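You operate a simulated robot arm through the tools that you are given. There is no shell and no other tool. Be economical: measure what you need, move in short steps, check, and stop when the job is done.

You run a simulated two-armed robot. Do the job below in one go: nothing can be reset, and whatever is moved stays where it is left.

## Task
Wipe up the spill on the island top by the press with the cream cloth and put it back.

The check looks at the end state, three seconds after you hand in, the way a careful person would. Anything else that was tipped, shoved, dropped, spilled or broken makes it a failure. Flat cloth is picked up by pressing the open fingertips on it (5 to 10 N) and closing them slowly along it; thin cloth reads only 2 to 8 mm in the jaws.

## Robot
Two 7-joint arms with two-finger grippers on one trunk, on a base that drives. Base frame: it is fixed to the floor where the robot stands at the start and does not move with it; the origin is under the middle of the robot, x ahead of it, y to its left, z up; the surface under the hand at the start is at about z = 880. Readings come in mm, rad, newtons and seconds.
The left shoulder is at the start at [34, 161, 1181], the right one opposite. With the tool pointing down near the work surface each hand reaches from about 280 to 720 mm from the robot's upright axis, wherever it stands, measured 20 degrees to its own side. Payload 2.45 kg a hand.
Tool frame (each hand has its own): the origin (TCP) lies between the finger pads and is the grasp point; the fingertips stand 26 mm ahead of it; z points along the fingers, y is the line along which they close. The gripper opens to 96 mm. The gripper's body begins 69 mm behind the TCP.
Orientation is told as [roll, pitch, yaw] about the base's x, y, z axes, in that order, counted from this pose: with the fingers straight down and closing along the base's y, the tool's x points along the base's -x, its y along +y and its z along -z.

## Interface
- The arms move only by the tool arm_command. It takes "left_steps", "right_steps" or both (then of equal length, played together; a hand with none holds still); each is a list of rows, each an object (a shift or turn left out is 0, a gripper value left out holds the last) with "offset": the shift along the tool's x, y, z in mm, a list of three; "angular": the turn, a rotation vector about the tool's x, y, z in rad, a list of three; "jaw": the closure in counts, from 0 (fully open) to 255 (shut). In form: [{"offset": [dx, dy, dz], "angular": [ax, ay, az], "jaw": jaw}, ...]. A call has 1 to 20 rows; each row is the pose to reach, as a shift and turn from the pose commanded when the call began, along the tool's axes at that moment. Rows are played at 5 a second. More than 50 mm and 0.15 rad between two rows, or a gripper value outside its range, and nothing of the call is played. Where a pose cannot be reached the arm comes as near as it can. A force on the tool above 40 N (or 10 N above the force at the start of the call, whichever is more), or a blocked arm, ends the call early, and 0.2 s more pass. Each finger halts on what it meets, pressing with about 29 N; the grip force reading is that of the motor and also rises with nothing between the fingers. The clock runs only during rows and for 0.2 s after the last one: add rows that repeat a pose to give the fingers time. The reply holds the time, the measured pose of the TCP, the force on the tool along the base axes, the opening and the grip force, in the units named above and with some noise, with the torque about the TCP (base axes, N m) and any sound that the robot's microphone picked up.
- Cameras (640 x 400 px; columns grow to the right, rows downward): "scene" is now at [91.1, -12.5, 1655.4]; the picture's right is [-0.15, -0.99, 0.00], its down [-0.75, 0.11, -0.65] and it looks along [0.64, -0.10, -0.76] (base axes); focal length 282 px, centre (320, 200). "left" rides on the left gripper at [82, -3, -98] in its tool frame; the picture's right is [0.04, 1.00, 0.00], its down [-0.73, 0.03, -0.68] and it looks along [-0.68, 0.03, 0.73] (tool axes); focal length 256 px, centre (320, 200). "right" rides on the right gripper at [82, 3, -98] in its tool frame; the picture's right is [-0.04, 1.00, 0.00], its down [-0.73, -0.03, -0.68] and it looks along [-0.68, -0.03, 0.73] (tool axes); focal length 256 px, centre (320, 200). There is no depth. A picture from a camera that has moved, and an enlarged one, comes with that camera's place and axes in the base frame and with its lens.
- snapshot(camera): a new picture of that camera. The clock stands still meanwhile.
- raise_lower(by): slides the trunk up (or, below 0, down) by that many mm; the arms and the scene camera ride with it, the base frame stays. It gives what a move gives, with no picture.
- roll_base(legs): drives the robot by 1 to 6 legs, each [ahead, left, turn to the left] in mm, mm and rad, along the robot's own axes; the way and the turn of a leg run together, so that a leg with both is an arc; at most 1500 mm and 3.142 rad a leg. The arms and the cameras ride along, it lands a little off, and it stops where it bumps. It gives what a move gives.
- aim_head(pan, tilt): turns the head with the scene camera to pan (to the left, within 2.094 rad either way) and tilt (down, from -0.506 to 1.204), counted from straight ahead of the robot. It gives what a move gives.
- close_up(camera, box): a new picture of the part [left, top, right, bottom] of that camera's present view, enlarged. The clock stands still meanwhile.
- sign_off(): hands the job in; it is judged then, once.

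Go step by step. Nothing tells you exact positions but the pictures and the camera data: compare them with the known pose of the tool, close in by small moves and look again before you grip or let go. The budget is 120 turns and 100 pictures, counting those below and the enlarged ones. Unless the task says otherwise, let go and move clear before handing in, and close with one line.

The tools are called after "Request:" as name(argument=value, ...) on one line, values as JSON. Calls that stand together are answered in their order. arm_command: Moves the arms, as the interface text tells. Its arguments: {"type":"object","properties":{"left_steps":{"type":"array"},"right_steps":{"type":"array"}},"required":[]} The other tools are called the same way: raise_lower (by) slides the trunk up or down; roll_base (legs) drives the base; aim_head (pan, tilt) turns the head that bears the scene camera; snapshot (camera) takes a picture; close_up (camera, box) takes an enlarged picture of a part of a camera's view; sign_off () hands the job in.

At the start:

```text
t: 0.0
left_tcp_pos: [582.9, 229.0, 1115.1]
left_ee_rot: [0.001, 0.002, 0.003]
left_contact_force: [-0.6, -0.6, 0.3]
left_wrist_torque: [0.02, 0.0, 0.03]
left_finger_gap: 96.2
left_grip_force: 0.0
right_tcp_pos: [503.0, -241.3, 1169.0]
right_ee_rot: [0.002, 0.001, -0.002]
right_contact_force: [-0.4, 0.1, 0.3]
right_wrist_torque: [-0.01, -0.02, -0.02]
right_finger_gap: 96.0
right_grip_force: 0.0
trunk travel left (down, up): [-350.0, 217.0]
robot x, y, heading: [0.5, -0.9, -0.0]
head pan, tilt: [-0.147, 0.862]
```

scene: 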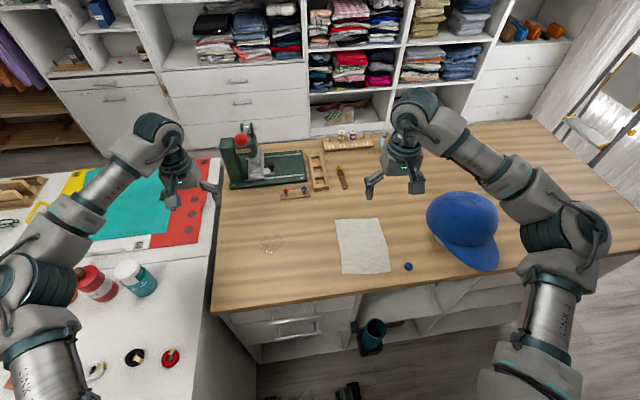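
right: 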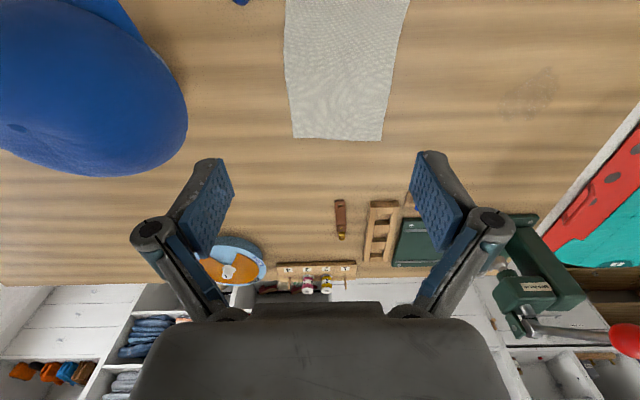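
left: 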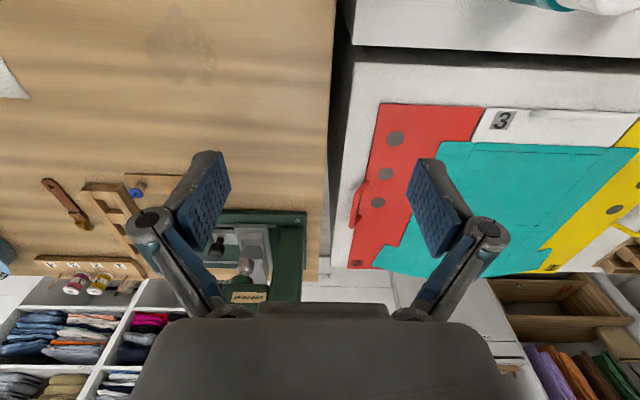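

I see the cream cloth in front of me, at about (535, -218), and a faint spill near (590, 70) in front of the green press. I'll look closer at both.

Request:
close_up(camera="scene", box=[220, 200, 420, 325])

Request:
close_up(camera="scene", box=[210, 110, 410, 235])

```text
3.20 times, centred on (320, 262) of scene
camera zoom: at [91.1, -12.5, 1655.4], right [-0.15, -0.99, 0.0], down [-0.75, 0.11, -0.65], along [0.64, -0.1, -0.76], focal length 903 px, centre (320, 0)
```

zoom: 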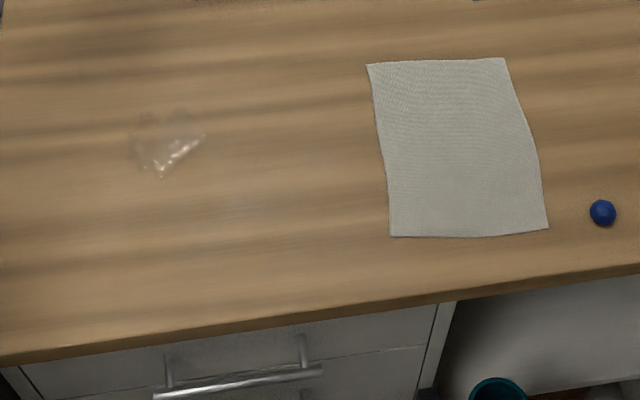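

```text
3.20 times, centred on (310, 172) of scene
camera zoom: at [91.1, -12.5, 1655.4], right [-0.15, -0.99, 0.0], down [-0.75, 0.11, -0.65], along [0.64, -0.1, -0.76], focal length 903 px, centre (352, 288)
```

zoom: 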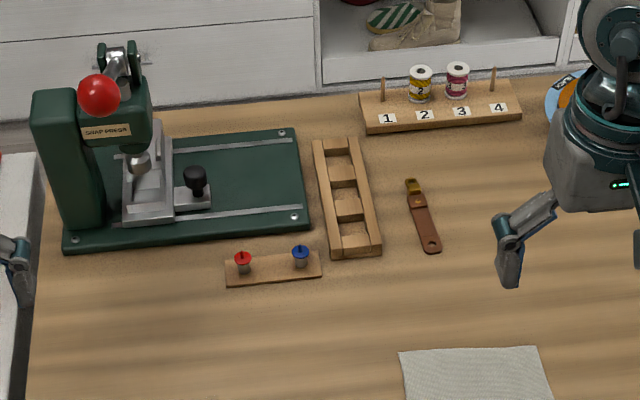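

The cloth spans roughly x 440–645 and y -140 to -290, flat on the top. I'll check how far the spill reaches from the wrist cameras.

Request:
close_up(camera="left", box=[90, 0, 290, 125])

Request:
close_up(camera="right", box=[440, 40, 600, 140])

```text
3.20 times, centred on (190, 62) of left
camera zoom: at [501.1, 225.4, 1212.5], right [-0.04, 1.0, 0.0], down [0.73, 0.03, 0.68], along [0.68, 0.03, -0.73], focal length 819 px, centre (736, 640)
```

zoom: 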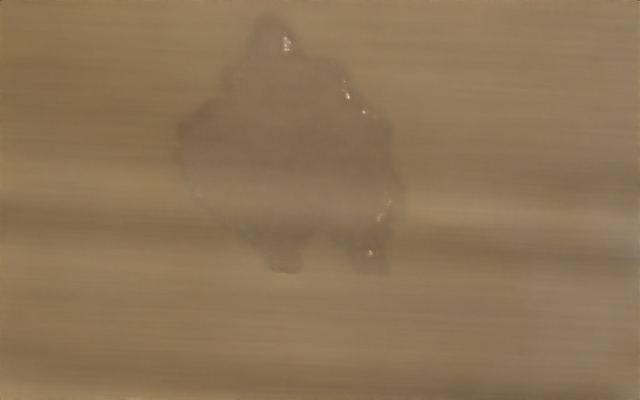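

```text
4.00 times, centred on (520, 90) of right
camera zoom: at [421.6, -237.2, 1266.5], right [0.04, 1.0, 0.0], down [0.73, -0.03, 0.68], along [0.68, -0.03, -0.73], focal length 1024 px, centre (-480, 640)
```

zoom: 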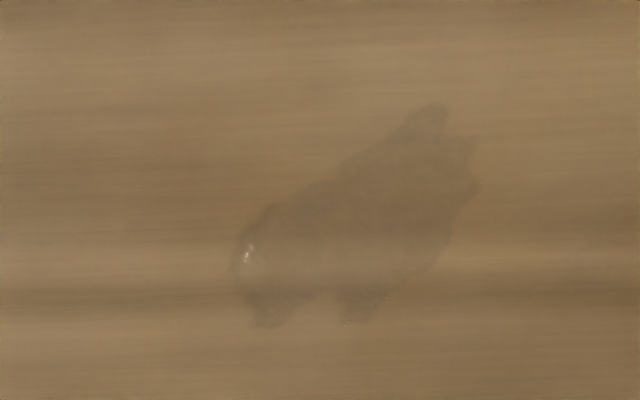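

The spill covers about x 540–622, y 33–106. The plan is to pinch the cloth's left edge with the right hand (closing along x), drag it over the spill and wipe. First I'll go over the left edge with a quarter turn.

Request:
arm_command(right_steps=[{"offset": [-3.3, 6.8, 17], "angular": [0, 0, -0.131], "jaw": 60}, {"offset": [-6.7, 13.5, 35], "angular": [0, 0, -0.262]}, {"offset": [-10, 20, 52], "angular": [0, 0, -0.393]}, {"offset": [-13.3, 27, 70], "angular": [0, 0, -0.524]}, {"offset": [-16.7, 34, 87], "angular": [0, 0, -0.654]}, {"offset": [-20, 40.5, 104], "angular": [0, 0, -0.785]}, {"offset": [-23.3, 47, 122], "angular": [0, 0, -0.916]}, {"offset": [-26.7, 54, 139], "angular": [0, 0, -1.047]}, {"offset": [-30, 61, 157], "angular": [0, 0, -1.178]}, {"offset": [-33, 67.5, 174], "angular": [0, 0, -1.309]}, {"offset": [-36.7, 74, 191], "angular": [0, 0, -1.44]}, {"offset": [-40, 81, 209], "angular": [0, 0, -1.5708]}, {"offset": [-40, 81, 209], "angular": [0, 0, -1.5708]}])

Request:
snapshot(camera="right")

Request:
snapshot(camera="scene")

```text
t: 2.8
left_tcp_pos: [577.6, 227.7, 1118.0]
left_ee_rot: [-0.001, -0.004, -0.002]
left_contact_force: [-0.4, 0.1, -0.2]
left_wrist_torque: [0.02, 0.0, -0.01]
left_finger_gap: 95.9
left_grip_force: 0.0
right_tcp_pos: [379.1, -107.2, 967.5]
right_ee_rot: [-0.152, 0.045, 1.477]
right_contact_force: [-0.4, 1.0, 0.3]
right_wrist_torque: [0.05, -0.03, -0.01]
right_finger_gap: 73.6
right_grip_force: 0.1
right hand out of reach, approached as far as the arm can: row 7, 8, 9, 10, 11, 12, 13
trunk travel left (down, up): [-350.0, 217.0]
robot x, y, heading: [2.2, -0.9, 0.0]
head pan, tilt: [-0.147, 0.862]
```

```text
92 pictures are left
camera right: at [353.9, -181.1, 1067.4], right [-0.98, 0.13, -0.15], down [0.0, 0.77, 0.64], along [0.2, 0.63, -0.75], focal length 256 px, centre (320, 200)
```

right: 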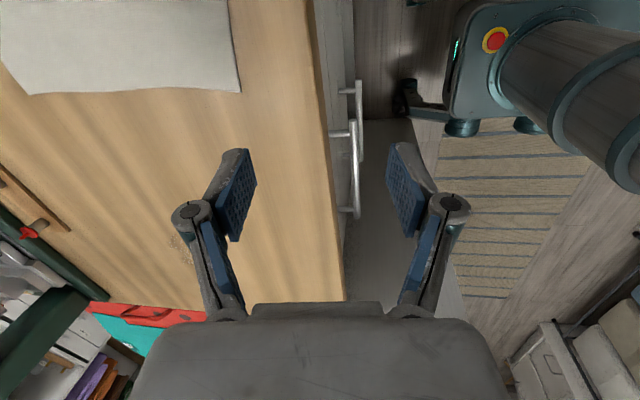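

```text
91 pictures are left
camera scene: at [89.6, -13.1, 1655.5], right [-0.15, -0.99, 0.0], down [-0.75, 0.11, -0.65], along [0.64, -0.1, -0.76], focal length 282 px, centre (320, 200)
```

scene: 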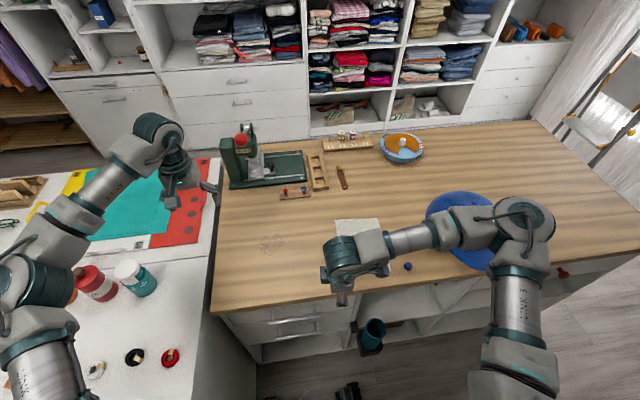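

The quarter turn this way isn't reachable, so the arm ended over the near edge. I'll lift up, and unwind the turn.

Request:
arm_command(right_steps=[{"offset": [0, 0, -40], "angular": [0, 0, 0]}, {"offset": [0, 0, -80], "angular": [0, 0, 0.13]}, {"offset": [0, 0, -120], "angular": [0, 0, 0.26]}, {"offset": [0, 0, -150], "angular": [0, 0, 0.39]}, {"offset": [0, 0, -150], "angular": [0, 0, 0.52]}, {"offset": [0, 0, -150], "angular": [0, 0, 0.65]}, {"offset": [0, 0, -150], "angular": [0, 0, 0.785]}, {"offset": [0, 0, -150], "angular": [0, 0, 0.915]}, {"offset": [0, 0, -150], "angular": [0, 0, 1.05]}, {"offset": [0, 0, -150], "angular": [0, 0, 1.18]}, {"offset": [0, 0, -150], "angular": [0, 0, 1.31]}, {"offset": [0, 0, -150], "angular": [0, 0, 1.44]}, {"offset": [0, 0, -150], "angular": [0, 0, 1.57]}, {"offset": [0, 0, -150], "angular": [0, 0, 1.57]}])

```text
t: 5.8
left_tcp_pos: [578.7, 230.3, 1117.5]
left_ee_rot: [-0.001, -0.002, 0.002]
left_contact_force: [0.6, -0.3, 0.4]
left_wrist_torque: [0.0, 0.02, 0.04]
left_finger_gap: 96.0
left_grip_force: 0.1
right_tcp_pos: [361.1, -98.0, 1107.8]
right_ee_rot: [-0.049, -0.149, -0.089]
right_contact_force: [1.0, -1.0, 0.6]
right_wrist_torque: [0.01, 0.0, 0.04]
right_finger_gap: 73.6
right_grip_force: 0.0
trunk travel left (down, up): [-350.0, 217.0]
robot x, y, heading: [-1.2, -3.0, -0.004]
head pan, tilt: [-0.147, 0.862]
```

Request:
arm_command(right_steps=[{"offset": [-40, -15, 0], "angular": [-0.025, 0.075, -0.045]}, {"offset": [-80, -30, 0], "angular": [-0.049, 0.149, -0.089]}, {"offset": [-120, -45, 0], "angular": [-0.049, 0.149, -0.089]}, {"offset": [-160, -60, 0], "angular": [-0.049, 0.149, -0.089]}, {"offset": [-182, -62, 0], "angular": [-0.049, 0.149, -0.089]}, {"offset": [-182, -62, 0], "angular": [-0.049, 0.149, -0.089]}])

```text
t: 7.2
left_tcp_pos: [579.3, 229.4, 1118.4]
left_ee_rot: [-0.001, -0.003, 0.003]
left_contact_force: [0.5, -0.6, 0.5]
left_wrist_torque: [0.01, 0.0, 0.05]
left_finger_gap: 96.0
left_grip_force: 0.1
right_tcp_pos: [533.3, -175.7, 1139.3]
right_ee_rot: [-0.006, 0.001, -0.003]
right_contact_force: [-0.4, -0.5, -0.7]
right_wrist_torque: [0.02, 0.01, -0.03]
right_finger_gap: 73.3
right_grip_force: 0.0
trunk travel left (down, up): [-350.0, 217.0]
robot x, y, heading: [1.6, 1.1, -0.0]
head pan, tilt: [-0.147, 0.862]
```

Orientation is restored. Now I'll try the quarter turn in the other direction while staying high.

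Request:
arm_command(right_steps=[{"offset": [-1, 2, 10], "angular": [0, 0, 0.131]}, {"offset": [-2, 4, 20], "angular": [0, 0, 0.262]}, {"offset": [-3, 6, 30], "angular": [0, 0, 0.393]}, {"offset": [-4, 8, 40], "angular": [0, 0, 0.524]}, {"offset": [-5, 10, 50], "angular": [0, 0, 0.654]}, {"offset": [-6, 12, 60], "angular": [0, 0, 0.785]}, {"offset": [-7, 14, 70], "angular": [0, 0, 0.916]}, {"offset": [-8, 16, 80], "angular": [0, 0, 1.047]}, {"offset": [-10, 16, 90], "angular": [0, 0, 1.178]}, {"offset": [-10, 16, 100], "angular": [0, 0, 1.309]}, {"offset": [-10, 16, 110], "angular": [0, 0, 1.44]}, {"offset": [-10, 16, 120], "angular": [0, 0, 1.5708]}, {"offset": [-10, 16, 120], "angular": [0, 0, 1.5708]}])

```text
t: 10.0
left_tcp_pos: [579.4, 229.2, 1117.6]
left_ee_rot: [0.001, -0.002, 0.001]
left_contact_force: [-0.3, 0.4, -0.7]
left_wrist_torque: [0.02, 0.0, 0.0]
left_finger_gap: 96.2
left_grip_force: 0.1
right_tcp_pos: [544.7, -160.0, 1017.5]
right_ee_rot: [-0.002, -0.005, -1.576]
right_contact_force: [0.0, -0.1, -0.4]
right_wrist_torque: [0.0, 0.01, -0.02]
right_finger_gap: 73.4
right_grip_force: 0.1
trunk travel left (down, up): [-350.0, 217.0]
robot x, y, heading: [0.2, -0.1, -0.007]
head pan, tilt: [-0.147, 0.862]
```

The turn works. Now a look at where the fingers stand relative to the left edge.

Request:
snapshot(camera="right")

Request:
snapshot(camera="scene")

```text
90 pictures are left
camera right: at [548.4, -77.4, 1114.3], right [1.0, -0.04, 0.0], down [-0.03, -0.73, 0.68], along [-0.03, -0.68, -0.73], focal length 256 px, centre (320, 200)
```

right: 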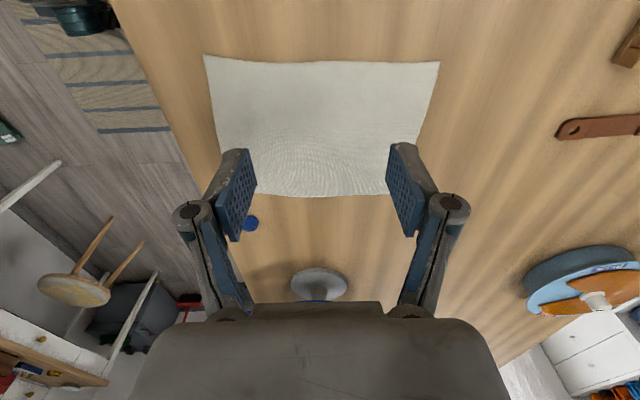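

```text
89 pictures are left
camera scene: at [91.4, -11.5, 1655.4], right [-0.15, -0.99, 0.0], down [-0.75, 0.11, -0.65], along [0.64, -0.1, -0.76], focal length 282 px, centre (320, 200)
```

scene: 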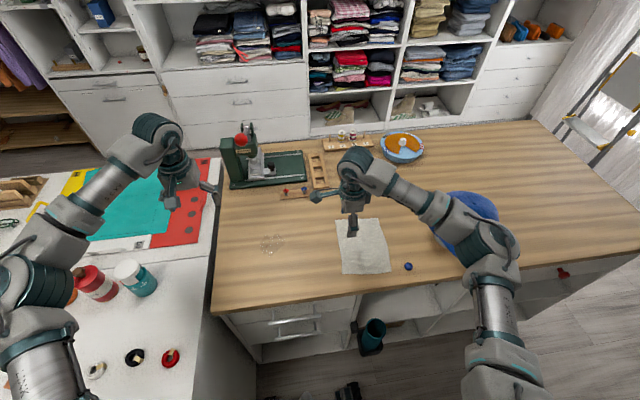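

The left edge runs about y -130 to -142, so I'll pinch at y ≈ -152. I'll narrow the jaws to about 50 mm and come down to just above the cloth.

Request:
arm_command(right_steps=[{"offset": [4, 1, 30], "jaw": 120}, {"offset": [8, 2, 60]}, {"offset": [8, 2, 85]}, {"offset": [8, 2, 97]}, {"offset": [8, 2, 97]}])

Request:
snapshot(camera="right")

```text
t: 11.2
left_tcp_pos: [578.5, 230.0, 1116.6]
left_ee_rot: [0.0, -0.001, 0.001]
left_contact_force: [0.7, 0.2, -0.6]
left_wrist_torque: [0.01, 0.02, 0.0]
left_finger_gap: 96.0
left_grip_force: 0.0
right_tcp_pos: [547.6, -153.1, 919.7]
right_ee_rot: [-0.001, -0.005, -1.573]
right_contact_force: [-0.4, 0.3, 0.7]
right_wrist_torque: [0.0, -0.01, -0.03]
right_finger_gap: 50.5
right_grip_force: 0.1
trunk travel left (down, up): [-350.0, 217.0]
robot x, y, heading: [-3.2, 2.8, -0.003]
head pan, tilt: [-0.147, 0.862]
```

```text
88 pictures are left
camera right: at [550.3, -69.5, 1017.7], right [1.0, -0.04, 0.0], down [-0.03, -0.73, 0.68], along [-0.03, -0.68, -0.73], focal length 256 px, centre (320, 200)
```

right: 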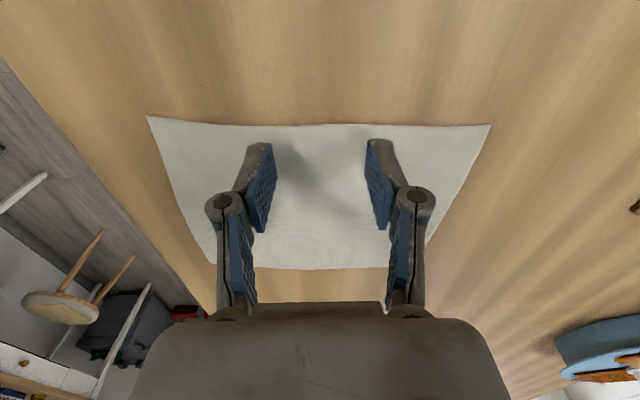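

Both fingers are just inside the edge. Lowering gently until contact.

Request:
arm_command(right_steps=[{"offset": [0, 0, 5]}, {"offset": [0, 0, 10]}, {"offset": [0, 0, 13]}, {"offset": [0, 0, 13]}])

```text
t: 12.2
left_tcp_pos: [579.5, 229.6, 1115.8]
left_ee_rot: [0.0, -0.002, 0.001]
left_contact_force: [0.7, 0.6, -0.4]
left_wrist_torque: [0.0, 0.0, -0.02]
left_finger_gap: 96.1
left_grip_force: 0.1
right_tcp_pos: [546.4, -152.4, 908.1]
right_ee_rot: [-0.001, -0.005, -1.571]
right_contact_force: [0.0, 0.5, 0.1]
right_wrist_torque: [-0.03, 0.01, 0.03]
right_finger_gap: 50.4
right_grip_force: 0.1
trunk travel left (down, up): [-350.0, 217.0]
robot x, y, heading: [0.3, -1.0, -0.005]
head pan, tilt: [-0.147, 0.862]
```

Request:
arm_command(right_steps=[{"offset": [0, 0, 1]}, {"offset": [0, 0, 2]}, {"offset": [0, 0, 3]}, {"offset": [0, 0, 3]}])

```text
t: 13.2
left_tcp_pos: [578.6, 229.9, 1117.1]
left_ee_rot: [-0.001, -0.003, 0.002]
left_contact_force: [0.1, 0.0, 0.2]
left_wrist_torque: [-0.01, 0.03, -0.01]
left_finger_gap: 96.0
left_grip_force: 0.1
right_tcp_pos: [545.6, -153.4, 904.7]
right_ee_rot: [0.0, -0.006, -1.573]
right_contact_force: [0.2, 0.6, 7.9]
right_wrist_torque: [0.05, 0.0, 0.01]
right_finger_gap: 51.2
right_grip_force: 1.0
trunk travel left (down, up): [-350.0, 217.0]
robot x, y, heading: [-1.5, -0.1, -0.001]
head pan, tilt: [-0.147, 0.862]
```

About 8 N of pressure now. Closing slowly along the cloth.

Request:
arm_command(right_steps=[{"jaw": 128}, {"jaw": 136}, {"jaw": 144}, {"jaw": 152}, {"jaw": 160}, {"jaw": 168}, {"jaw": 176}, {"jaw": 184}, {"jaw": 192}, {"jaw": 200}, {"jaw": 208}, {"jaw": 216}, {"jaw": 224}, {"jaw": 232}, {"jaw": 240}, {"jaw": 248}, {"jaw": 255}, {"jaw": 255}, {"jaw": 255}])

Request:
snapshot(camera="right")

```text
t: 17.2
left_tcp_pos: [577.5, 231.4, 1118.0]
left_ee_rot: [-0.002, -0.005, 0.003]
left_contact_force: [-0.1, 0.0, 0.1]
left_wrist_torque: [-0.01, 0.04, 0.04]
left_finger_gap: 95.8
left_grip_force: 0.1
right_tcp_pos: [543.9, -151.2, 906.7]
right_ee_rot: [0.003, -0.004, -1.573]
right_contact_force: [-0.2, -0.5, 25.1]
right_wrist_torque: [0.14, 0.09, 0.0]
right_finger_gap: 4.7
right_grip_force: 35.1
trunk travel left (down, up): [-350.0, 217.0]
robot x, y, heading: [-1.1, -3.5, 0.001]
head pan, tilt: [-0.147, 0.862]
```

```text
87 pictures are left
camera right: at [548.3, -68.8, 1003.9], right [1.0, -0.04, 0.0], down [-0.03, -0.73, 0.68], along [-0.03, -0.68, -0.73], focal length 256 px, centre (320, 200)
```

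right: 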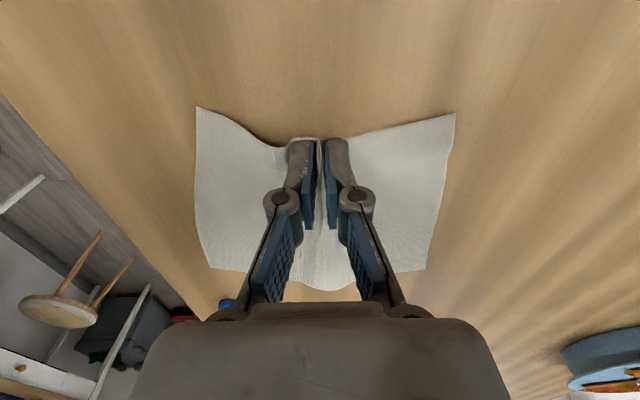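

The cloth is pinched (4.7 mm, firm). I'll ease the pressure and drag it left toward the spill.

Request:
arm_command(right_steps=[{"offset": [0, 0, -5]}, {"offset": [15, 0, -5]}, {"offset": [30, 0, -5]}, {"offset": [45, 0, -5]}, {"offset": [60, 0, -5]}, {"offset": [75, -2, -5]}, {"offset": [90, -4, -5]}, {"offset": [105, -6, -5]}, {"offset": [120, -8, -5]}, {"offset": [135, -10, -5]}, {"offset": [150, -12, -5]}, {"offset": [160, -14, -5]}, {"offset": [160, -14, -5]}])

Request:
snapshot(camera="right")

Request:
snapshot(camera="scene")

```text
t: 20.0
left_tcp_pos: [580.0, 230.8, 1118.0]
left_ee_rot: [-0.002, -0.002, 0.001]
left_contact_force: [-0.3, -0.8, 0.3]
left_wrist_torque: [0.01, 0.02, -0.02]
left_finger_gap: 95.8
left_grip_force: 0.1
right_tcp_pos: [532.4, 7.9, 908.9]
right_ee_rot: [0.0, -0.007, -1.572]
right_contact_force: [-0.2, -0.9, 0.0]
right_wrist_torque: [0.01, 0.06, -0.02]
right_finger_gap: 4.4
right_grip_force: 31.3
trunk travel left (down, up): [-350.0, 217.0]
robot x, y, heading: [2.2, 1.7, -0.001]
head pan, tilt: [-0.147, 0.862]
```

```text
86 pictures are left
camera right: at [537.2, 90.9, 1006.7], right [1.0, -0.04, 0.0], down [-0.03, -0.73, 0.68], along [-0.03, -0.68, -0.73], focal length 256 px, centre (320, 200)
```

right: 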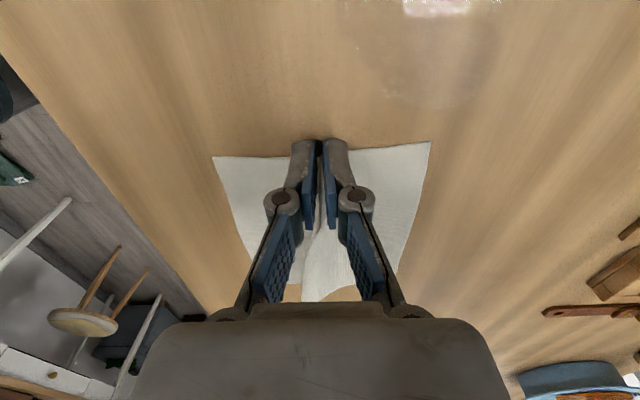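

```text
85 pictures are left
camera scene: at [91.4, -9.7, 1655.4], right [-0.15, -0.99, 0.0], down [-0.75, 0.11, -0.65], along [0.64, -0.1, -0.76], focal length 282 px, centre (320, 200)
```

scene: 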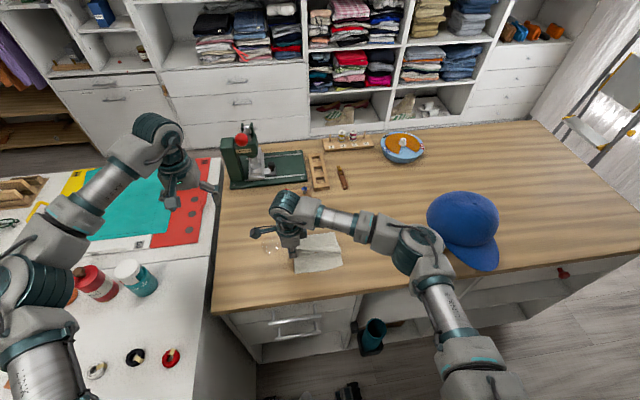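

The cloth trails flat behind the hand. Now I'll press lightly and begin sweeping across the spill in x-strokes.

Request:
arm_command(right_steps=[{"offset": [10, 0, 2]}, {"offset": [20, 0, 4]}, {"offset": [20, 20, 4]}, {"offset": [20, 40, 4]}, {"offset": [20, 60, 4]}, {"offset": [20, 80, 4]}, {"offset": [20, 97, 4]}, {"offset": [32, 97, 4]}, {"offset": [32, 80, 4]}, {"offset": [32, 60, 4]}, {"offset": [32, 40, 4]}, {"offset": [32, 20, 4]}, {"offset": [32, 0, 4]}, {"offset": [44, 0, 4]}, {"offset": [44, 20, 4]}, {"offset": [44, 40, 4]}, {"offset": [44, 60, 4]}, {"offset": [44, 80, 4]}, {"offset": [44, 97, 4]}, {"offset": [44, 97, 4]}])

Request:
snapshot(camera="right")

```text
t: 24.2
left_tcp_pos: [577.2, 230.8, 1117.9]
left_ee_rot: [-0.002, -0.004, 0.0]
left_contact_force: [-0.5, 0.0, 0.1]
left_wrist_torque: [0.0, -0.01, 0.01]
left_finger_gap: 96.2
left_grip_force: 0.1
right_tcp_pos: [620.9, 53.1, 906.5]
right_ee_rot: [0.0, -0.005, -1.573]
right_contact_force: [1.9, -0.1, 15.4]
right_wrist_torque: [-0.13, -0.02, 0.0]
right_finger_gap: 4.5
right_grip_force: 28.2
right hand out of reach, approached as far as the arm can: row 19, 20
trunk travel left (down, up): [-350.0, 217.0]
robot x, y, heading: [0.9, -2.1, 0.003]
head pan, tilt: [-0.147, 0.862]
```

```text
84 pictures are left
camera right: at [624.9, 135.1, 1003.6], right [1.0, -0.04, 0.0], down [-0.03, -0.73, 0.68], along [-0.03, -0.68, -0.73], focal length 256 px, centre (320, 200)
```

right: 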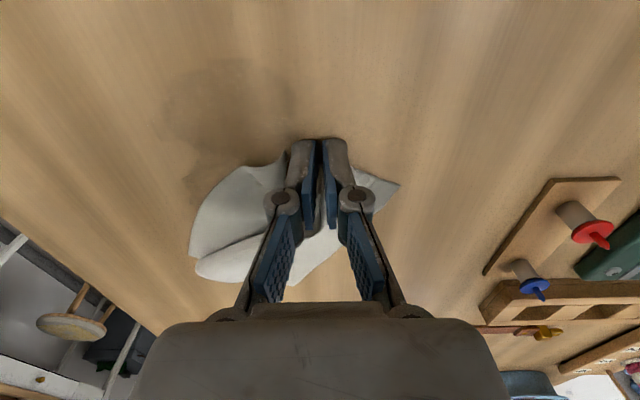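

The right arm reaches its limit here, so I'll lift the cloth, drive the base a little left, and come down again.

Request:
arm_command(right_steps=[{"offset": [0, -10, -30]}, {"offset": [0, -20, -60]}, {"offset": [-20, -30, -90]}, {"offset": [-40, -40, -120]}, {"offset": [-60, -50, -140]}, {"offset": [-60, -60, -140]}, {"offset": [-60, -60, -140]}])

Request:
roll_base(legs=[[0, 120, 0]])

Request:
snapshot(camera="scene")

Request:
snapshot(camera="right")

```text
t: 25.8
left_tcp_pos: [579.5, 231.1, 1115.7]
left_ee_rot: [-0.003, -0.002, 0.001]
left_contact_force: [-0.2, 0.1, 0.8]
left_wrist_torque: [0.01, 0.0, -0.01]
left_finger_gap: 96.1
left_grip_force: 0.0
right_tcp_pos: [560.9, -6.3, 1046.2]
right_ee_rot: [-0.002, -0.007, -1.573]
right_contact_force: [0.3, 0.0, -0.1]
right_wrist_torque: [0.01, 0.03, 0.01]
right_finger_gap: 4.8
right_grip_force: 29.1
trunk travel left (down, up): [-350.0, 217.0]
robot x, y, heading: [2.0, -1.3, 0.0]
head pan, tilt: [-0.147, 0.862]
```

```text
t: 27.0
left_tcp_pos: [504.9, 276.0, 1118.7]
left_ee_rot: [-0.01, -0.006, 0.008]
left_contact_force: [0.0, -1.0, 0.2]
left_wrist_torque: [0.14, -0.03, 0.0]
left_finger_gap: 96.4
left_grip_force: 0.0
right_tcp_pos: [489.2, 37.6, 1051.0]
right_ee_rot: [0.009, -0.019, -1.565]
right_contact_force: [-1.2, -0.9, 1.3]
right_wrist_torque: [0.12, -0.09, -0.04]
right_finger_gap: 3.4
right_grip_force: 25.9
trunk travel left (down, up): [-350.0, 217.0]
robot x, y, heading: [-60.0, 28.0, 0.01]
head pan, tilt: [-0.147, 0.862]
stopped in leg 1: the robot was blocked; the commanded pose is now the measured one
```

```text
83 pictures are left
camera scene: at [27.4, -6.5, 1655.6], right [-0.14, -0.99, -0.01], down [-0.75, 0.12, -0.65], along [0.64, -0.08, -0.76], focal length 282 px, centre (320, 200)
```

scene: 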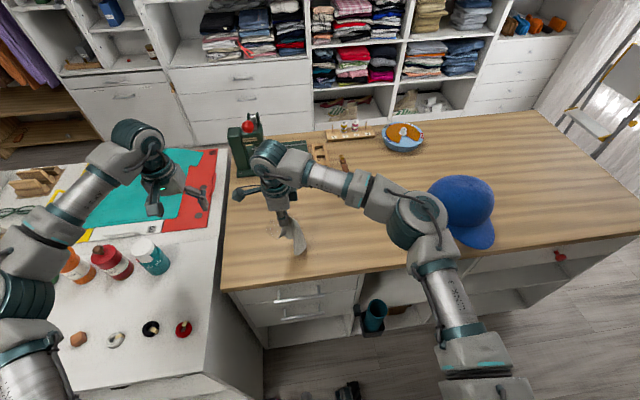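

```text
82 pictures are left
camera right: at [492.0, 121.9, 1147.7], right [1.0, -0.04, 0.01], down [-0.03, -0.72, 0.69], along [-0.02, -0.69, -0.72], focal length 256 px, centre (320, 200)
```

right: 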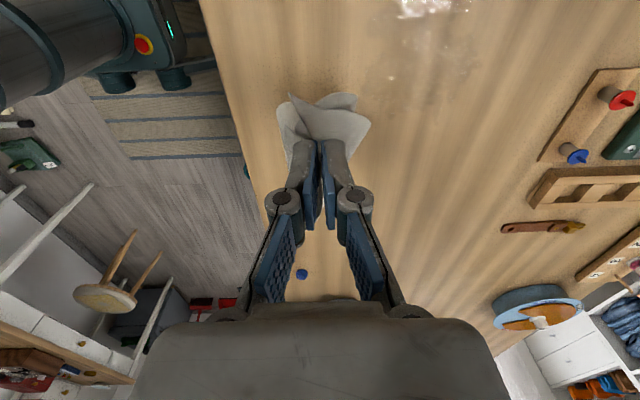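

The base is blocked on the left by the white cabinet and slid back a bit. There's ample floor ahead, so I'll back off to the right and drive forward instead, which gives the needed reach.

Request:
roll_base(legs=[[0, -45, 0], [110, 0, -0.01]])

Request:
snapshot(camera="right")

Request:
snapshot(camera="scene")

```text
t: 28.7
left_tcp_pos: [616.7, 214.2, 1119.6]
left_ee_rot: [-0.005, -0.005, -0.003]
left_contact_force: [0.5, -2.2, -0.2]
left_wrist_torque: [0.16, 0.03, 0.0]
left_finger_gap: 95.9
left_grip_force: 0.0
right_tcp_pos: [600.0, -22.4, 1049.0]
right_ee_rot: [0.008, -0.012, -1.577]
right_contact_force: [0.6, -2.2, 1.2]
right_wrist_torque: [0.15, 0.08, 0.03]
right_finger_gap: 3.1
right_grip_force: 26.8
trunk travel left (down, up): [-350.0, 217.0]
robot x, y, heading: [44.1, -19.7, -0.001]
head pan, tilt: [-0.147, 0.862]
```

```text
81 pictures are left
camera right: at [603.6, 60.6, 1146.7], right [1.0, -0.05, 0.01], down [-0.04, -0.73, 0.69], along [-0.03, -0.69, -0.73], focal length 256 px, centre (320, 200)
```

right: 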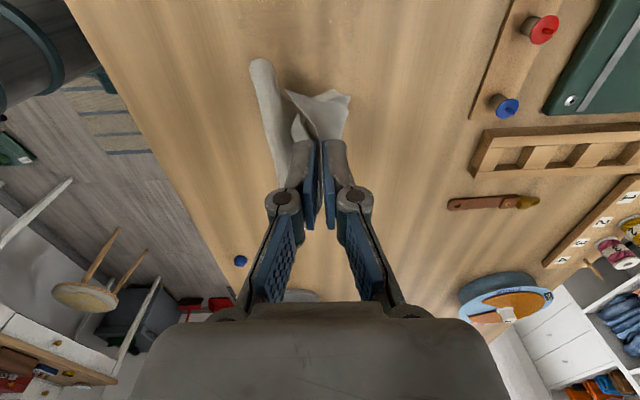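

```text
80 pictures are left
camera scene: at [135.7, -69.7, 1654.8], right [-0.15, -0.99, -0.02], down [-0.75, 0.13, -0.65], along [0.64, -0.08, -0.76], focal length 282 px, centre (320, 200)
```

scene: 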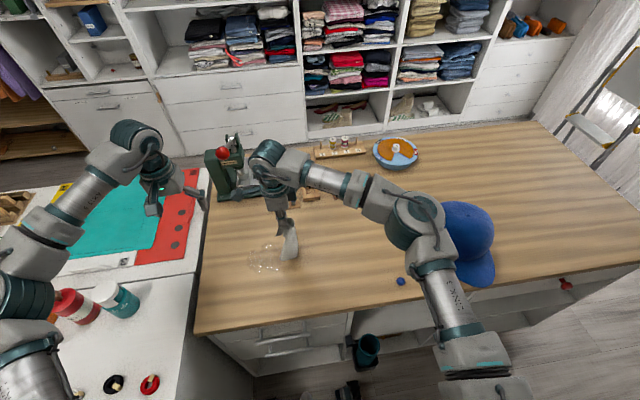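

Reach should now suffice. I'll shift right at height, then lower while moving left so the cloth trails behind.

Request:
arm_command(right_steps=[{"offset": [-20, -20, -10]}, {"offset": [-45, -40, -10]}, {"offset": [-60, -50, -5]}, {"offset": [-50, -55, 15]}, {"offset": [-35, -55, 35]}, {"offset": [-20, -55, 55]}, {"offset": [-5, -55, 75]}, {"offset": [10, -55, 95]}, {"offset": [25, -55, 115]}, {"offset": [40, -55, 130]}, {"offset": [50, -55, 138]}, {"offset": [50, -55, 138]}, {"offset": [50, -55, 138]}])

Request:
snapshot(camera="right")

Request:
snapshot(camera="scene")

```text
t: 31.5
left_tcp_pos: [615.1, 238.1, 1116.8]
left_ee_rot: [-0.024, -0.012, -0.002]
left_contact_force: [-0.5, -0.5, 0.3]
left_wrist_torque: [-0.03, 0.0, -0.02]
left_finger_gap: 96.0
left_grip_force: 0.0
right_tcp_pos: [543.3, 43.3, 910.9]
right_ee_rot: [0.01, -0.033, -1.576]
right_contact_force: [-0.1, 0.6, 4.4]
right_wrist_torque: [-0.04, -0.12, 0.01]
right_finger_gap: 0.8
right_grip_force: 28.6
trunk travel left (down, up): [-350.0, 217.0]
robot x, y, heading: [45.0, -22.2, -0.005]
head pan, tilt: [-0.147, 0.862]
```

```text
79 pictures are left
camera right: at [547.4, 129.7, 1005.8], right [1.0, -0.05, 0.01], down [-0.04, -0.71, 0.7], along [-0.03, -0.7, -0.71], focal length 256 px, centre (320, 200)
```

right: 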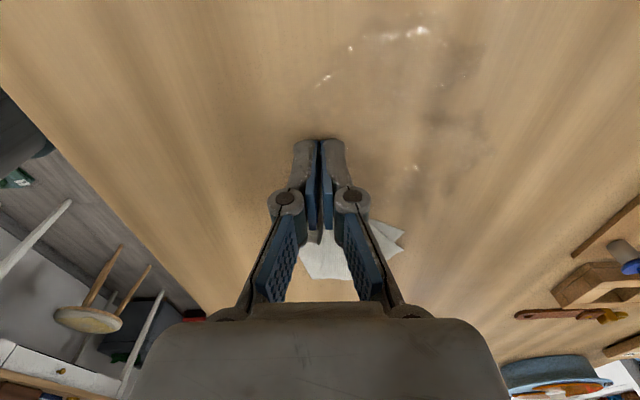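

```text
78 pictures are left
camera scene: at [138.1, -47.6, 1655.2], right [-0.15, -0.99, -0.01], down [-0.75, 0.12, -0.65], along [0.64, -0.09, -0.76], focal length 282 px, centre (320, 200)
```

scene: 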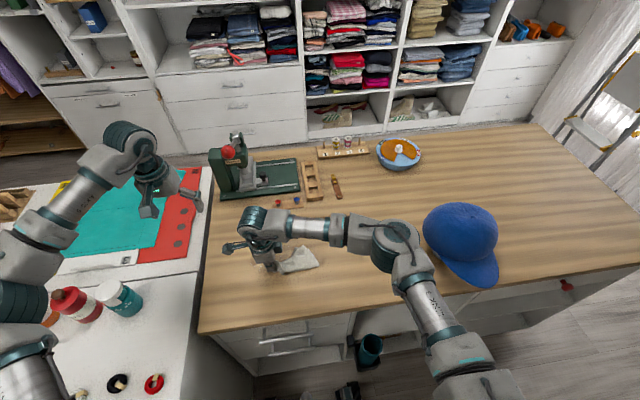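

The cloth slipped out of the fingers (gap 0.8) and lies just to the right of the hand. I'll lift, open, and look.

Request:
arm_command(right_steps=[{"offset": [0, 0, -30]}, {"offset": [0, 0, -70], "angular": [0.01, 0.03, 0]}, {"offset": [0, 0, -110], "angular": [0.01, 0.03, 0], "jaw": 120}, {"offset": [0, 0, -130], "angular": [0.01, 0.03, 0]}, {"offset": [0, 0, -130], "angular": [0.01, 0.03, 0]}])

Request:
snapshot(camera="right")

Request:
close_up(camera="scene", box=[210, 200, 410, 325])

```text
t: 32.7
left_tcp_pos: [614.7, 265.1, 1110.5]
left_ee_rot: [-0.042, -0.007, 0.001]
left_contact_force: [-0.1, 0.9, 0.3]
left_wrist_torque: [-0.09, 0.01, 0.03]
left_finger_gap: 96.0
left_grip_force: 0.1
right_tcp_pos: [542.9, 75.7, 1038.1]
right_ee_rot: [-0.001, -0.022, -1.574]
right_contact_force: [-1.1, 0.3, 0.0]
right_wrist_torque: [-0.12, -0.11, 0.02]
right_finger_gap: 51.0
right_grip_force: 0.1
trunk travel left (down, up): [-350.0, 217.0]
robot x, y, heading: [48.1, -12.3, -0.005]
head pan, tilt: [-0.147, 0.862]
```

```text
77 pictures are left
camera right: at [547.8, 159.9, 1134.7], right [1.0, -0.04, 0.0], down [-0.03, -0.72, 0.7], along [-0.03, -0.69, -0.72], focal length 256 px, centre (320, 200)
```

right: 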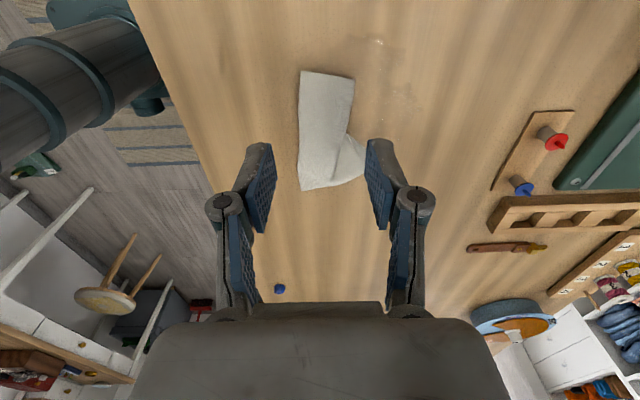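

```text
3.20 times, centred on (310, 262) of scene
camera zoom: at [139.3, 9.3, 1655.1], right [-0.15, -0.99, 0.02], down [-0.75, 0.1, -0.65], along [0.64, -0.11, -0.76], focal length 903 px, centre (352, 0)
```

zoom: 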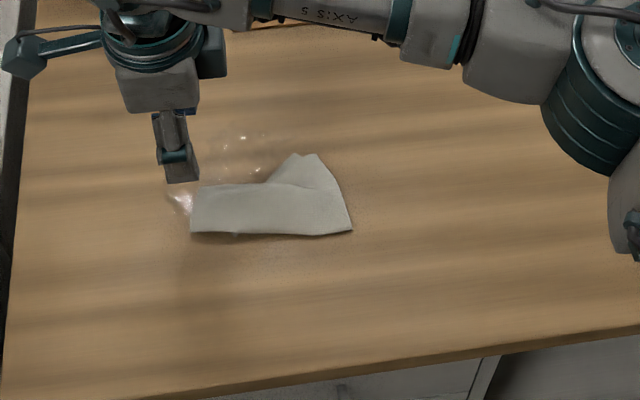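

The trunk seems to be swaying slightly (the left hand's reading drifts), so I'll wait a few seconds with the hands still and see if it settles.

Request:
arm_command(right_steps=[{"offset": [0, 0, 0]}, {"offset": [0, 0, 0]}, {"offset": [0, 0, 0]}, {"offset": [0, 0, 0]}])

Request:
arm_command(right_steps=[{"offset": [0, 0, 0]}, {"offset": [0, 0, 0]}, {"offset": [0, 0, 0]}, {"offset": [0, 0, 0]}])

Request:
arm_command(right_steps=[{"offset": [0, 0, 0]}, {"offset": [0, 0, 0]}, {"offset": [0, 0, 0]}, {"offset": [0, 0, 0]}])

```text
t: 33.7
left_tcp_pos: [615.2, 250.3, 1113.9]
left_ee_rot: [-0.035, -0.007, -0.003]
left_contact_force: [-0.6, 0.2, -0.6]
left_wrist_torque: [-0.02, 0.0, 0.01]
left_finger_gap: 95.6
left_grip_force: 0.0
right_tcp_pos: [543.1, 62.3, 1039.3]
right_ee_rot: [-0.003, -0.013, -1.577]
right_contact_force: [-0.7, 0.0, 0.0]
right_wrist_torque: [-0.06, -0.08, 0.01]
right_finger_gap: 50.7
right_grip_force: 0.0
trunk travel left (down, up): [-350.0, 217.0]
robot x, y, heading: [48.0, -16.9, -0.006]
head pan, tilt: [-0.147, 0.862]
```

```text
t: 34.7
left_tcp_pos: [615.2, 232.9, 1116.5]
left_ee_rot: [-0.024, -0.01, -0.005]
left_contact_force: [-0.2, 0.1, -0.3]
left_wrist_torque: [0.01, 0.01, -0.01]
left_finger_gap: 95.9
left_grip_force: 0.1
right_tcp_pos: [543.2, 46.2, 1039.9]
right_ee_rot: [-0.001, -0.002, -1.578]
right_contact_force: [0.3, -0.2, 0.1]
right_wrist_torque: [0.02, 0.03, 0.01]
right_finger_gap: 50.8
right_grip_force: 0.1
trunk travel left (down, up): [-350.0, 217.0]
robot x, y, heading: [46.2, -17.7, -0.005]
head pan, tilt: [-0.147, 0.862]
```

```text
t: 35.7
left_tcp_pos: [615.5, 221.8, 1119.8]
left_ee_rot: [-0.014, -0.01, -0.006]
left_contact_force: [0.9, -0.5, -0.1]
left_wrist_torque: [0.08, 0.02, 0.0]
left_finger_gap: 96.1
left_grip_force: 0.0
right_tcp_pos: [544.4, 34.8, 1041.4]
right_ee_rot: [-0.003, 0.007, -1.582]
right_contact_force: [1.0, -0.5, 1.1]
right_wrist_torque: [0.02, 0.09, 0.05]
right_finger_gap: 50.6
right_grip_force: 0.0
trunk travel left (down, up): [-350.0, 217.0]
robot x, y, heading: [49.7, -17.4, -0.007]
head pan, tilt: [-0.147, 0.862]
```

It is rocking slowly; I'll wait longer.

Request:
arm_command(right_steps=[{"offset": [0, 0, 0]}, {"offset": [0, 0, 0]}, {"offset": [0, 0, 0]}, {"offset": [0, 0, 0]}, {"offset": [0, 0, 0]}, {"offset": [0, 0, 0]}, {"offset": [0, 0, 0]}, {"offset": [0, 0, 0]}, {"offset": [0, 0, 0]}, {"offset": [0, 0, 0]}, {"offset": [0, 0, 0]}, {"offset": [0, 0, 0]}, {"offset": [0, 0, 0]}, {"offset": [0, 0, 0]}, {"offset": [0, 0, 0]}, {"offset": [0, 0, 0]}, {"offset": [0, 0, 0]}, {"offset": [0, 0, 0]}, {"offset": [0, 0, 0]}, {"offset": [0, 0, 0]}])

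Request:
arm_command(right_steps=[{"offset": [0, 0, 0]}, {"offset": [0, 0, 0]}, {"offset": [0, 0, 0]}, {"offset": [0, 0, 0]}, {"offset": [0, 0, 0]}, {"offset": [0, 0, 0]}, {"offset": [0, 0, 0]}, {"offset": [0, 0, 0]}, {"offset": [0, 0, 0]}, {"offset": [0, 0, 0]}])

Request:
arm_command(right_steps=[{"offset": [0, 0, 0]}, {"offset": [0, 0, 0]}, {"offset": [0, 0, 0]}, {"offset": [0, 0, 0]}, {"offset": [0, 0, 0]}, {"offset": [0, 0, 0]}, {"offset": [0, 0, 0]}, {"offset": [0, 0, 0]}, {"offset": [0, 0, 0]}, {"offset": [0, 0, 0]}])

Request:
snapshot(camera="right")

```text
t: 39.9
left_tcp_pos: [615.8, 255.8, 1111.7]
left_ee_rot: [-0.038, -0.009, 0.0]
left_contact_force: [-0.8, 0.1, 0.4]
left_wrist_torque: [-0.05, 0.02, 0.03]
left_finger_gap: 96.0
left_grip_force: 0.1
right_tcp_pos: [543.5, 66.6, 1038.5]
right_ee_rot: [-0.001, -0.017, -1.576]
right_contact_force: [-1.0, 0.1, 0.4]
right_wrist_torque: [-0.03, -0.05, 0.02]
right_finger_gap: 50.7
right_grip_force: 0.1
trunk travel left (down, up): [-350.0, 217.0]
robot x, y, heading: [48.1, -15.2, -0.002]
head pan, tilt: [-0.147, 0.862]
```

```text
t: 42.1
left_tcp_pos: [615.1, 227.6, 1117.5]
left_ee_rot: [-0.018, -0.01, -0.005]
left_contact_force: [-0.1, 0.1, 0.1]
left_wrist_torque: [0.02, 0.02, -0.01]
left_finger_gap: 96.1
left_grip_force: 0.1
right_tcp_pos: [543.7, 40.9, 1040.5]
right_ee_rot: [-0.003, 0.003, -1.581]
right_contact_force: [0.9, -1.2, -0.1]
right_wrist_torque: [0.02, 0.1, -0.02]
right_finger_gap: 50.7
right_grip_force: 0.0
trunk travel left (down, up): [-350.0, 217.0]
robot x, y, heading: [49.3, -17.5, 0.001]
head pan, tilt: [-0.147, 0.862]
```

```text
t: 44.3
left_tcp_pos: [616.1, 249.5, 1113.8]
left_ee_rot: [-0.034, -0.01, -0.003]
left_contact_force: [1.0, 0.1, -0.2]
left_wrist_torque: [-0.03, -0.04, -0.03]
left_finger_gap: 96.0
left_grip_force: 0.1
right_tcp_pos: [542.4, 58.9, 1040.6]
right_ee_rot: [-0.003, -0.01, -1.577]
right_contact_force: [0.1, 1.0, 0.3]
right_wrist_torque: [-0.04, 0.0, 0.01]
right_finger_gap: 50.8
right_grip_force: 0.0
trunk travel left (down, up): [-350.0, 217.0]
robot x, y, heading: [45.4, -14.2, 0.001]
head pan, tilt: [-0.147, 0.862]
```

```text
75 pictures are left
camera right: at [548.0, 143.7, 1136.8], right [1.0, -0.05, 0.0], down [-0.03, -0.73, 0.69], along [-0.03, -0.69, -0.73], focal length 256 px, centre (320, 200)
```

right: 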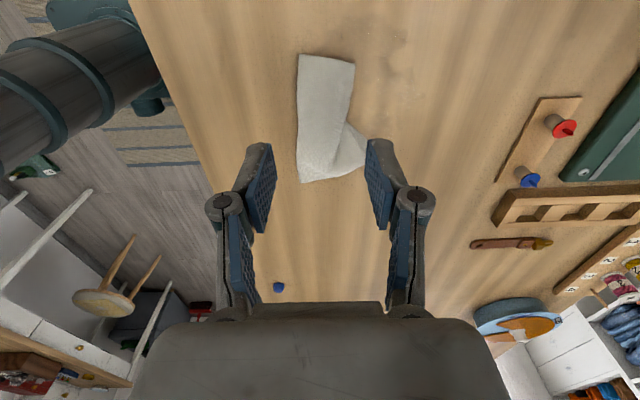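

The rocking is damping out; I'll wait some more.

Request:
arm_command(right_steps=[{}, {}, {}, {}, {}, {}, {}, {}, {}, {}, {}, {}, {}, {}, {}, {}, {}, {}, {}, {}])

Request:
arm_command(right_steps=[{}, {}, {}, {}, {}, {}, {}, {}, {}, {}, {}, {}, {}, {}, {}, {}, {}, {}, {}, {}])

Request:
arm_command(right_steps=[{}, {}, {}, {}, {}, {}, {}, {}, {}, {}, {}, {}, {}, {}, {}, {}, {}, {}, {}, {}])

Request:
arm_command(right_steps=[{}, {}, {}, {}, {}, {}, {}, {}, {}, {}, {}, {}, {}, {}, {}, {}, {}, {}, {}, {}])

Request:
arm_command(right_steps=[{}, {}, {}, {}, {}, {}, {}, {}, {}, {}])

```text
t: 48.5
left_tcp_pos: [615.3, 241.0, 1115.8]
left_ee_rot: [-0.027, -0.011, -0.003]
left_contact_force: [0.2, 0.3, 0.4]
left_wrist_torque: [-0.01, 0.0, 0.0]
left_finger_gap: 96.1
left_grip_force: 0.2
right_tcp_pos: [544.6, 52.4, 1040.1]
right_ee_rot: [-0.002, -0.007, -1.578]
right_contact_force: [0.3, 0.0, -0.3]
right_wrist_torque: [-0.03, -0.03, -0.01]
right_finger_gap: 50.6
right_grip_force: 0.0
trunk travel left (down, up): [-350.0, 217.0]
robot x, y, heading: [45.9, -22.1, -0.004]
head pan, tilt: [-0.147, 0.862]
```

```text
t: 52.7
left_tcp_pos: [614.4, 240.6, 1115.6]
left_ee_rot: [-0.027, -0.009, -0.004]
left_contact_force: [-0.7, -0.5, 0.7]
left_wrist_torque: [0.0, 0.03, -0.04]
left_finger_gap: 95.9
left_grip_force: 0.1
right_tcp_pos: [544.3, 53.9, 1040.5]
right_ee_rot: [0.0, -0.007, -1.578]
right_contact_force: [0.1, 0.5, -1.2]
right_wrist_torque: [-0.02, 0.01, -0.02]
right_finger_gap: 50.9
right_grip_force: 0.0
trunk travel left (down, up): [-350.0, 217.0]
robot x, y, heading: [45.7, -20.5, -0.006]
head pan, tilt: [-0.147, 0.862]
```

```text
t: 56.9
left_tcp_pos: [615.2, 241.9, 1115.7]
left_ee_rot: [-0.027, -0.011, -0.003]
left_contact_force: [-0.4, -0.1, 0.1]
left_wrist_torque: [0.01, 0.02, -0.01]
left_finger_gap: 95.9
left_grip_force: 0.1
right_tcp_pos: [544.0, 53.6, 1040.4]
right_ee_rot: [-0.001, -0.006, -1.576]
right_contact_force: [0.5, 0.2, -0.6]
right_wrist_torque: [0.01, -0.02, 0.0]
right_finger_gap: 51.0
right_grip_force: 0.1
trunk travel left (down, up): [-350.0, 217.0]
robot x, y, heading: [47.9, -18.4, -0.001]
head pan, tilt: [-0.147, 0.862]
```

```text
t: 61.1
left_tcp_pos: [614.2, 242.1, 1116.8]
left_ee_rot: [-0.029, -0.01, -0.003]
left_contact_force: [0.4, -0.4, 0.8]
left_wrist_torque: [0.02, 0.03, 0.0]
left_finger_gap: 96.2
left_grip_force: 0.1
right_tcp_pos: [543.9, 53.5, 1040.7]
right_ee_rot: [-0.002, -0.008, -1.578]
right_contact_force: [-0.5, 0.2, 0.3]
right_wrist_torque: [-0.01, 0.03, 0.04]
right_finger_gap: 50.6
right_grip_force: 0.0
trunk travel left (down, up): [-350.0, 217.0]
robot x, y, heading: [46.8, -18.5, -0.004]
head pan, tilt: [-0.147, 0.862]
```

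```text
t: 63.3
left_tcp_pos: [615.0, 241.2, 1114.9]
left_ee_rot: [-0.029, -0.01, -0.004]
left_contact_force: [0.0, 0.6, 0.1]
left_wrist_torque: [0.01, 0.01, -0.01]
left_finger_gap: 96.4
left_grip_force: 0.0
right_tcp_pos: [542.9, 54.3, 1041.1]
right_ee_rot: [-0.003, -0.007, -1.579]
right_contact_force: [-0.3, -0.2, -0.3]
right_wrist_torque: [0.01, 0.0, 0.01]
right_finger_gap: 50.8
right_grip_force: 0.0
trunk travel left (down, up): [-350.0, 217.0]
robot x, y, heading: [51.9, -19.3, -0.004]
head pan, tilt: [-0.147, 0.862]
```

Settled now, with a slight lean. I'll check the surroundings of the base and the cloth.

Request:
aim_head(pan=0.6, tilt=1.2)

Request:
snapshot(camera="scene")

Request:
snapshot(camera="left")

Request:
close_up(camera="right", box=[240, 0, 480, 150])

```text
t: 64.4
left_tcp_pos: [615.6, 241.9, 1115.2]
left_ee_rot: [-0.028, -0.008, -0.002]
left_contact_force: [0.4, 0.1, 0.0]
left_wrist_torque: [-0.01, -0.01, 0.02]
left_finger_gap: 96.0
left_grip_force: 0.1
right_tcp_pos: [544.1, 54.4, 1039.5]
right_ee_rot: [-0.002, -0.005, -1.578]
right_contact_force: [0.5, -0.3, 0.2]
right_wrist_torque: [-0.02, 0.01, -0.03]
right_finger_gap: 50.9
right_grip_force: 0.1
trunk travel left (down, up): [-350.0, 217.0]
robot x, y, heading: [46.3, -21.8, -0.006]
head pan, tilt: [0.6, 1.201]
```

```text
74 pictures are left
camera scene: at [108.1, 15.7, 1632.6], right [0.56, -0.83, 0.0], down [-0.77, -0.52, -0.36], along [0.3, 0.2, -0.93], focal length 282 px, centre (320, 200)
```

scene: 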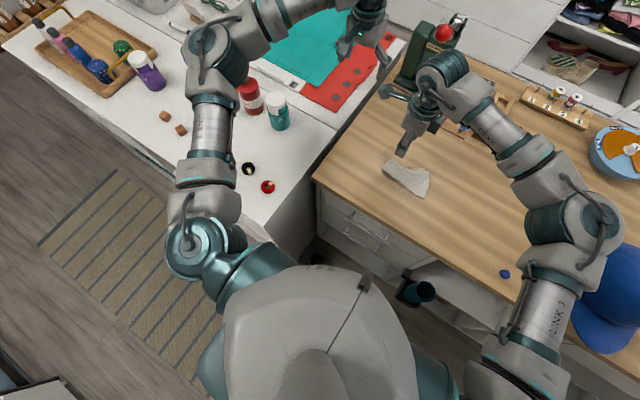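

```text
73 pictures are left
camera left: at [532.3, 241.0, 1212.5], right [-0.04, 1.0, -0.03], down [0.73, 0.05, 0.68], along [0.69, 0.0, -0.73], focal length 256 px, centre (320, 200)
```

left: 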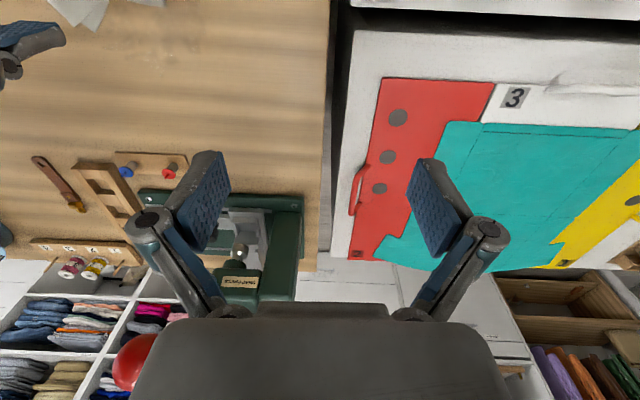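

```text
2.67 times, centred on (360, 75) of right
camera zoom: at [548.3, 136.7, 1137.6], right [1.0, -0.05, 0.0], down [-0.03, -0.73, 0.68], along [-0.03, -0.68, -0.73], focal length 683 px, centre (213, 533)
```

zoom: 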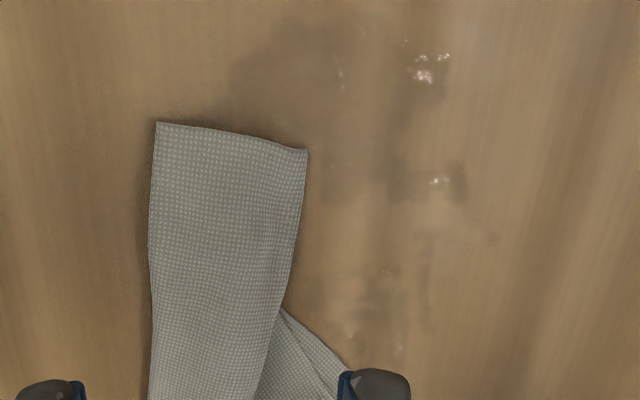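

The cloth lies folded as a strip about x 517–570, y -45 to 83; the spill is partly wiped, remaining at x 555–640, y -5 to 110. I'll pinch the strip in its middle, at (543, 20), for a firm wad.

Request:
arm_command(right_steps=[{"offset": [-10, 0, 30], "jaw": 168}, {"offset": [-20, 0, 60]}, {"offset": [-30, 0, 90]}, {"offset": [-34, 0, 115]}, {"offset": [-34, 0, 125]}, {"offset": [-34, 0, 128]}, {"offset": [-34, 0, 128]}, {"offset": [-34, 0, 128]}])

Request:
snapshot(camera="right")

```text
t: 66.2
left_tcp_pos: [614.3, 241.8, 1115.9]
left_ee_rot: [-0.028, -0.01, -0.002]
left_contact_force: [-0.9, 0.1, 0.6]
left_wrist_torque: [0.01, 0.02, 0.03]
left_finger_gap: 95.9
left_grip_force: 0.0
right_tcp_pos: [542.8, 16.9, 912.3]
right_ee_rot: [-0.002, -0.006, -1.577]
right_contact_force: [0.4, 0.8, 4.6]
right_wrist_torque: [0.06, 0.13, 0.02]
right_finger_gap: 33.1
right_grip_force: 0.4
trunk travel left (down, up): [-350.0, 217.0]
robot x, y, heading: [48.2, -18.1, -0.002]
head pan, tilt: [0.6, 1.201]
```

```text
71 pictures are left
camera right: at [548.1, 101.2, 1009.8], right [1.0, -0.05, 0.0], down [-0.03, -0.73, 0.68], along [-0.03, -0.68, -0.73], focal length 256 px, centre (320, 200)
```

right: 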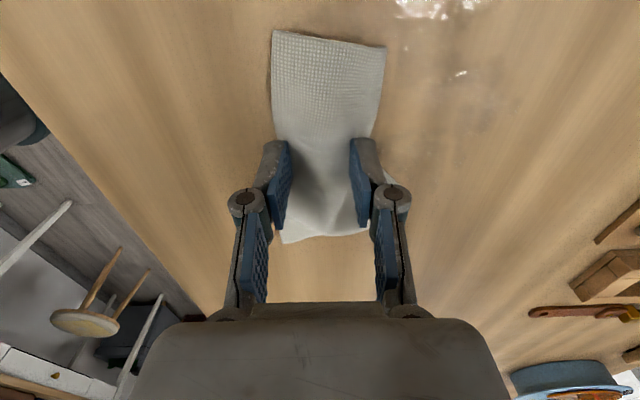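

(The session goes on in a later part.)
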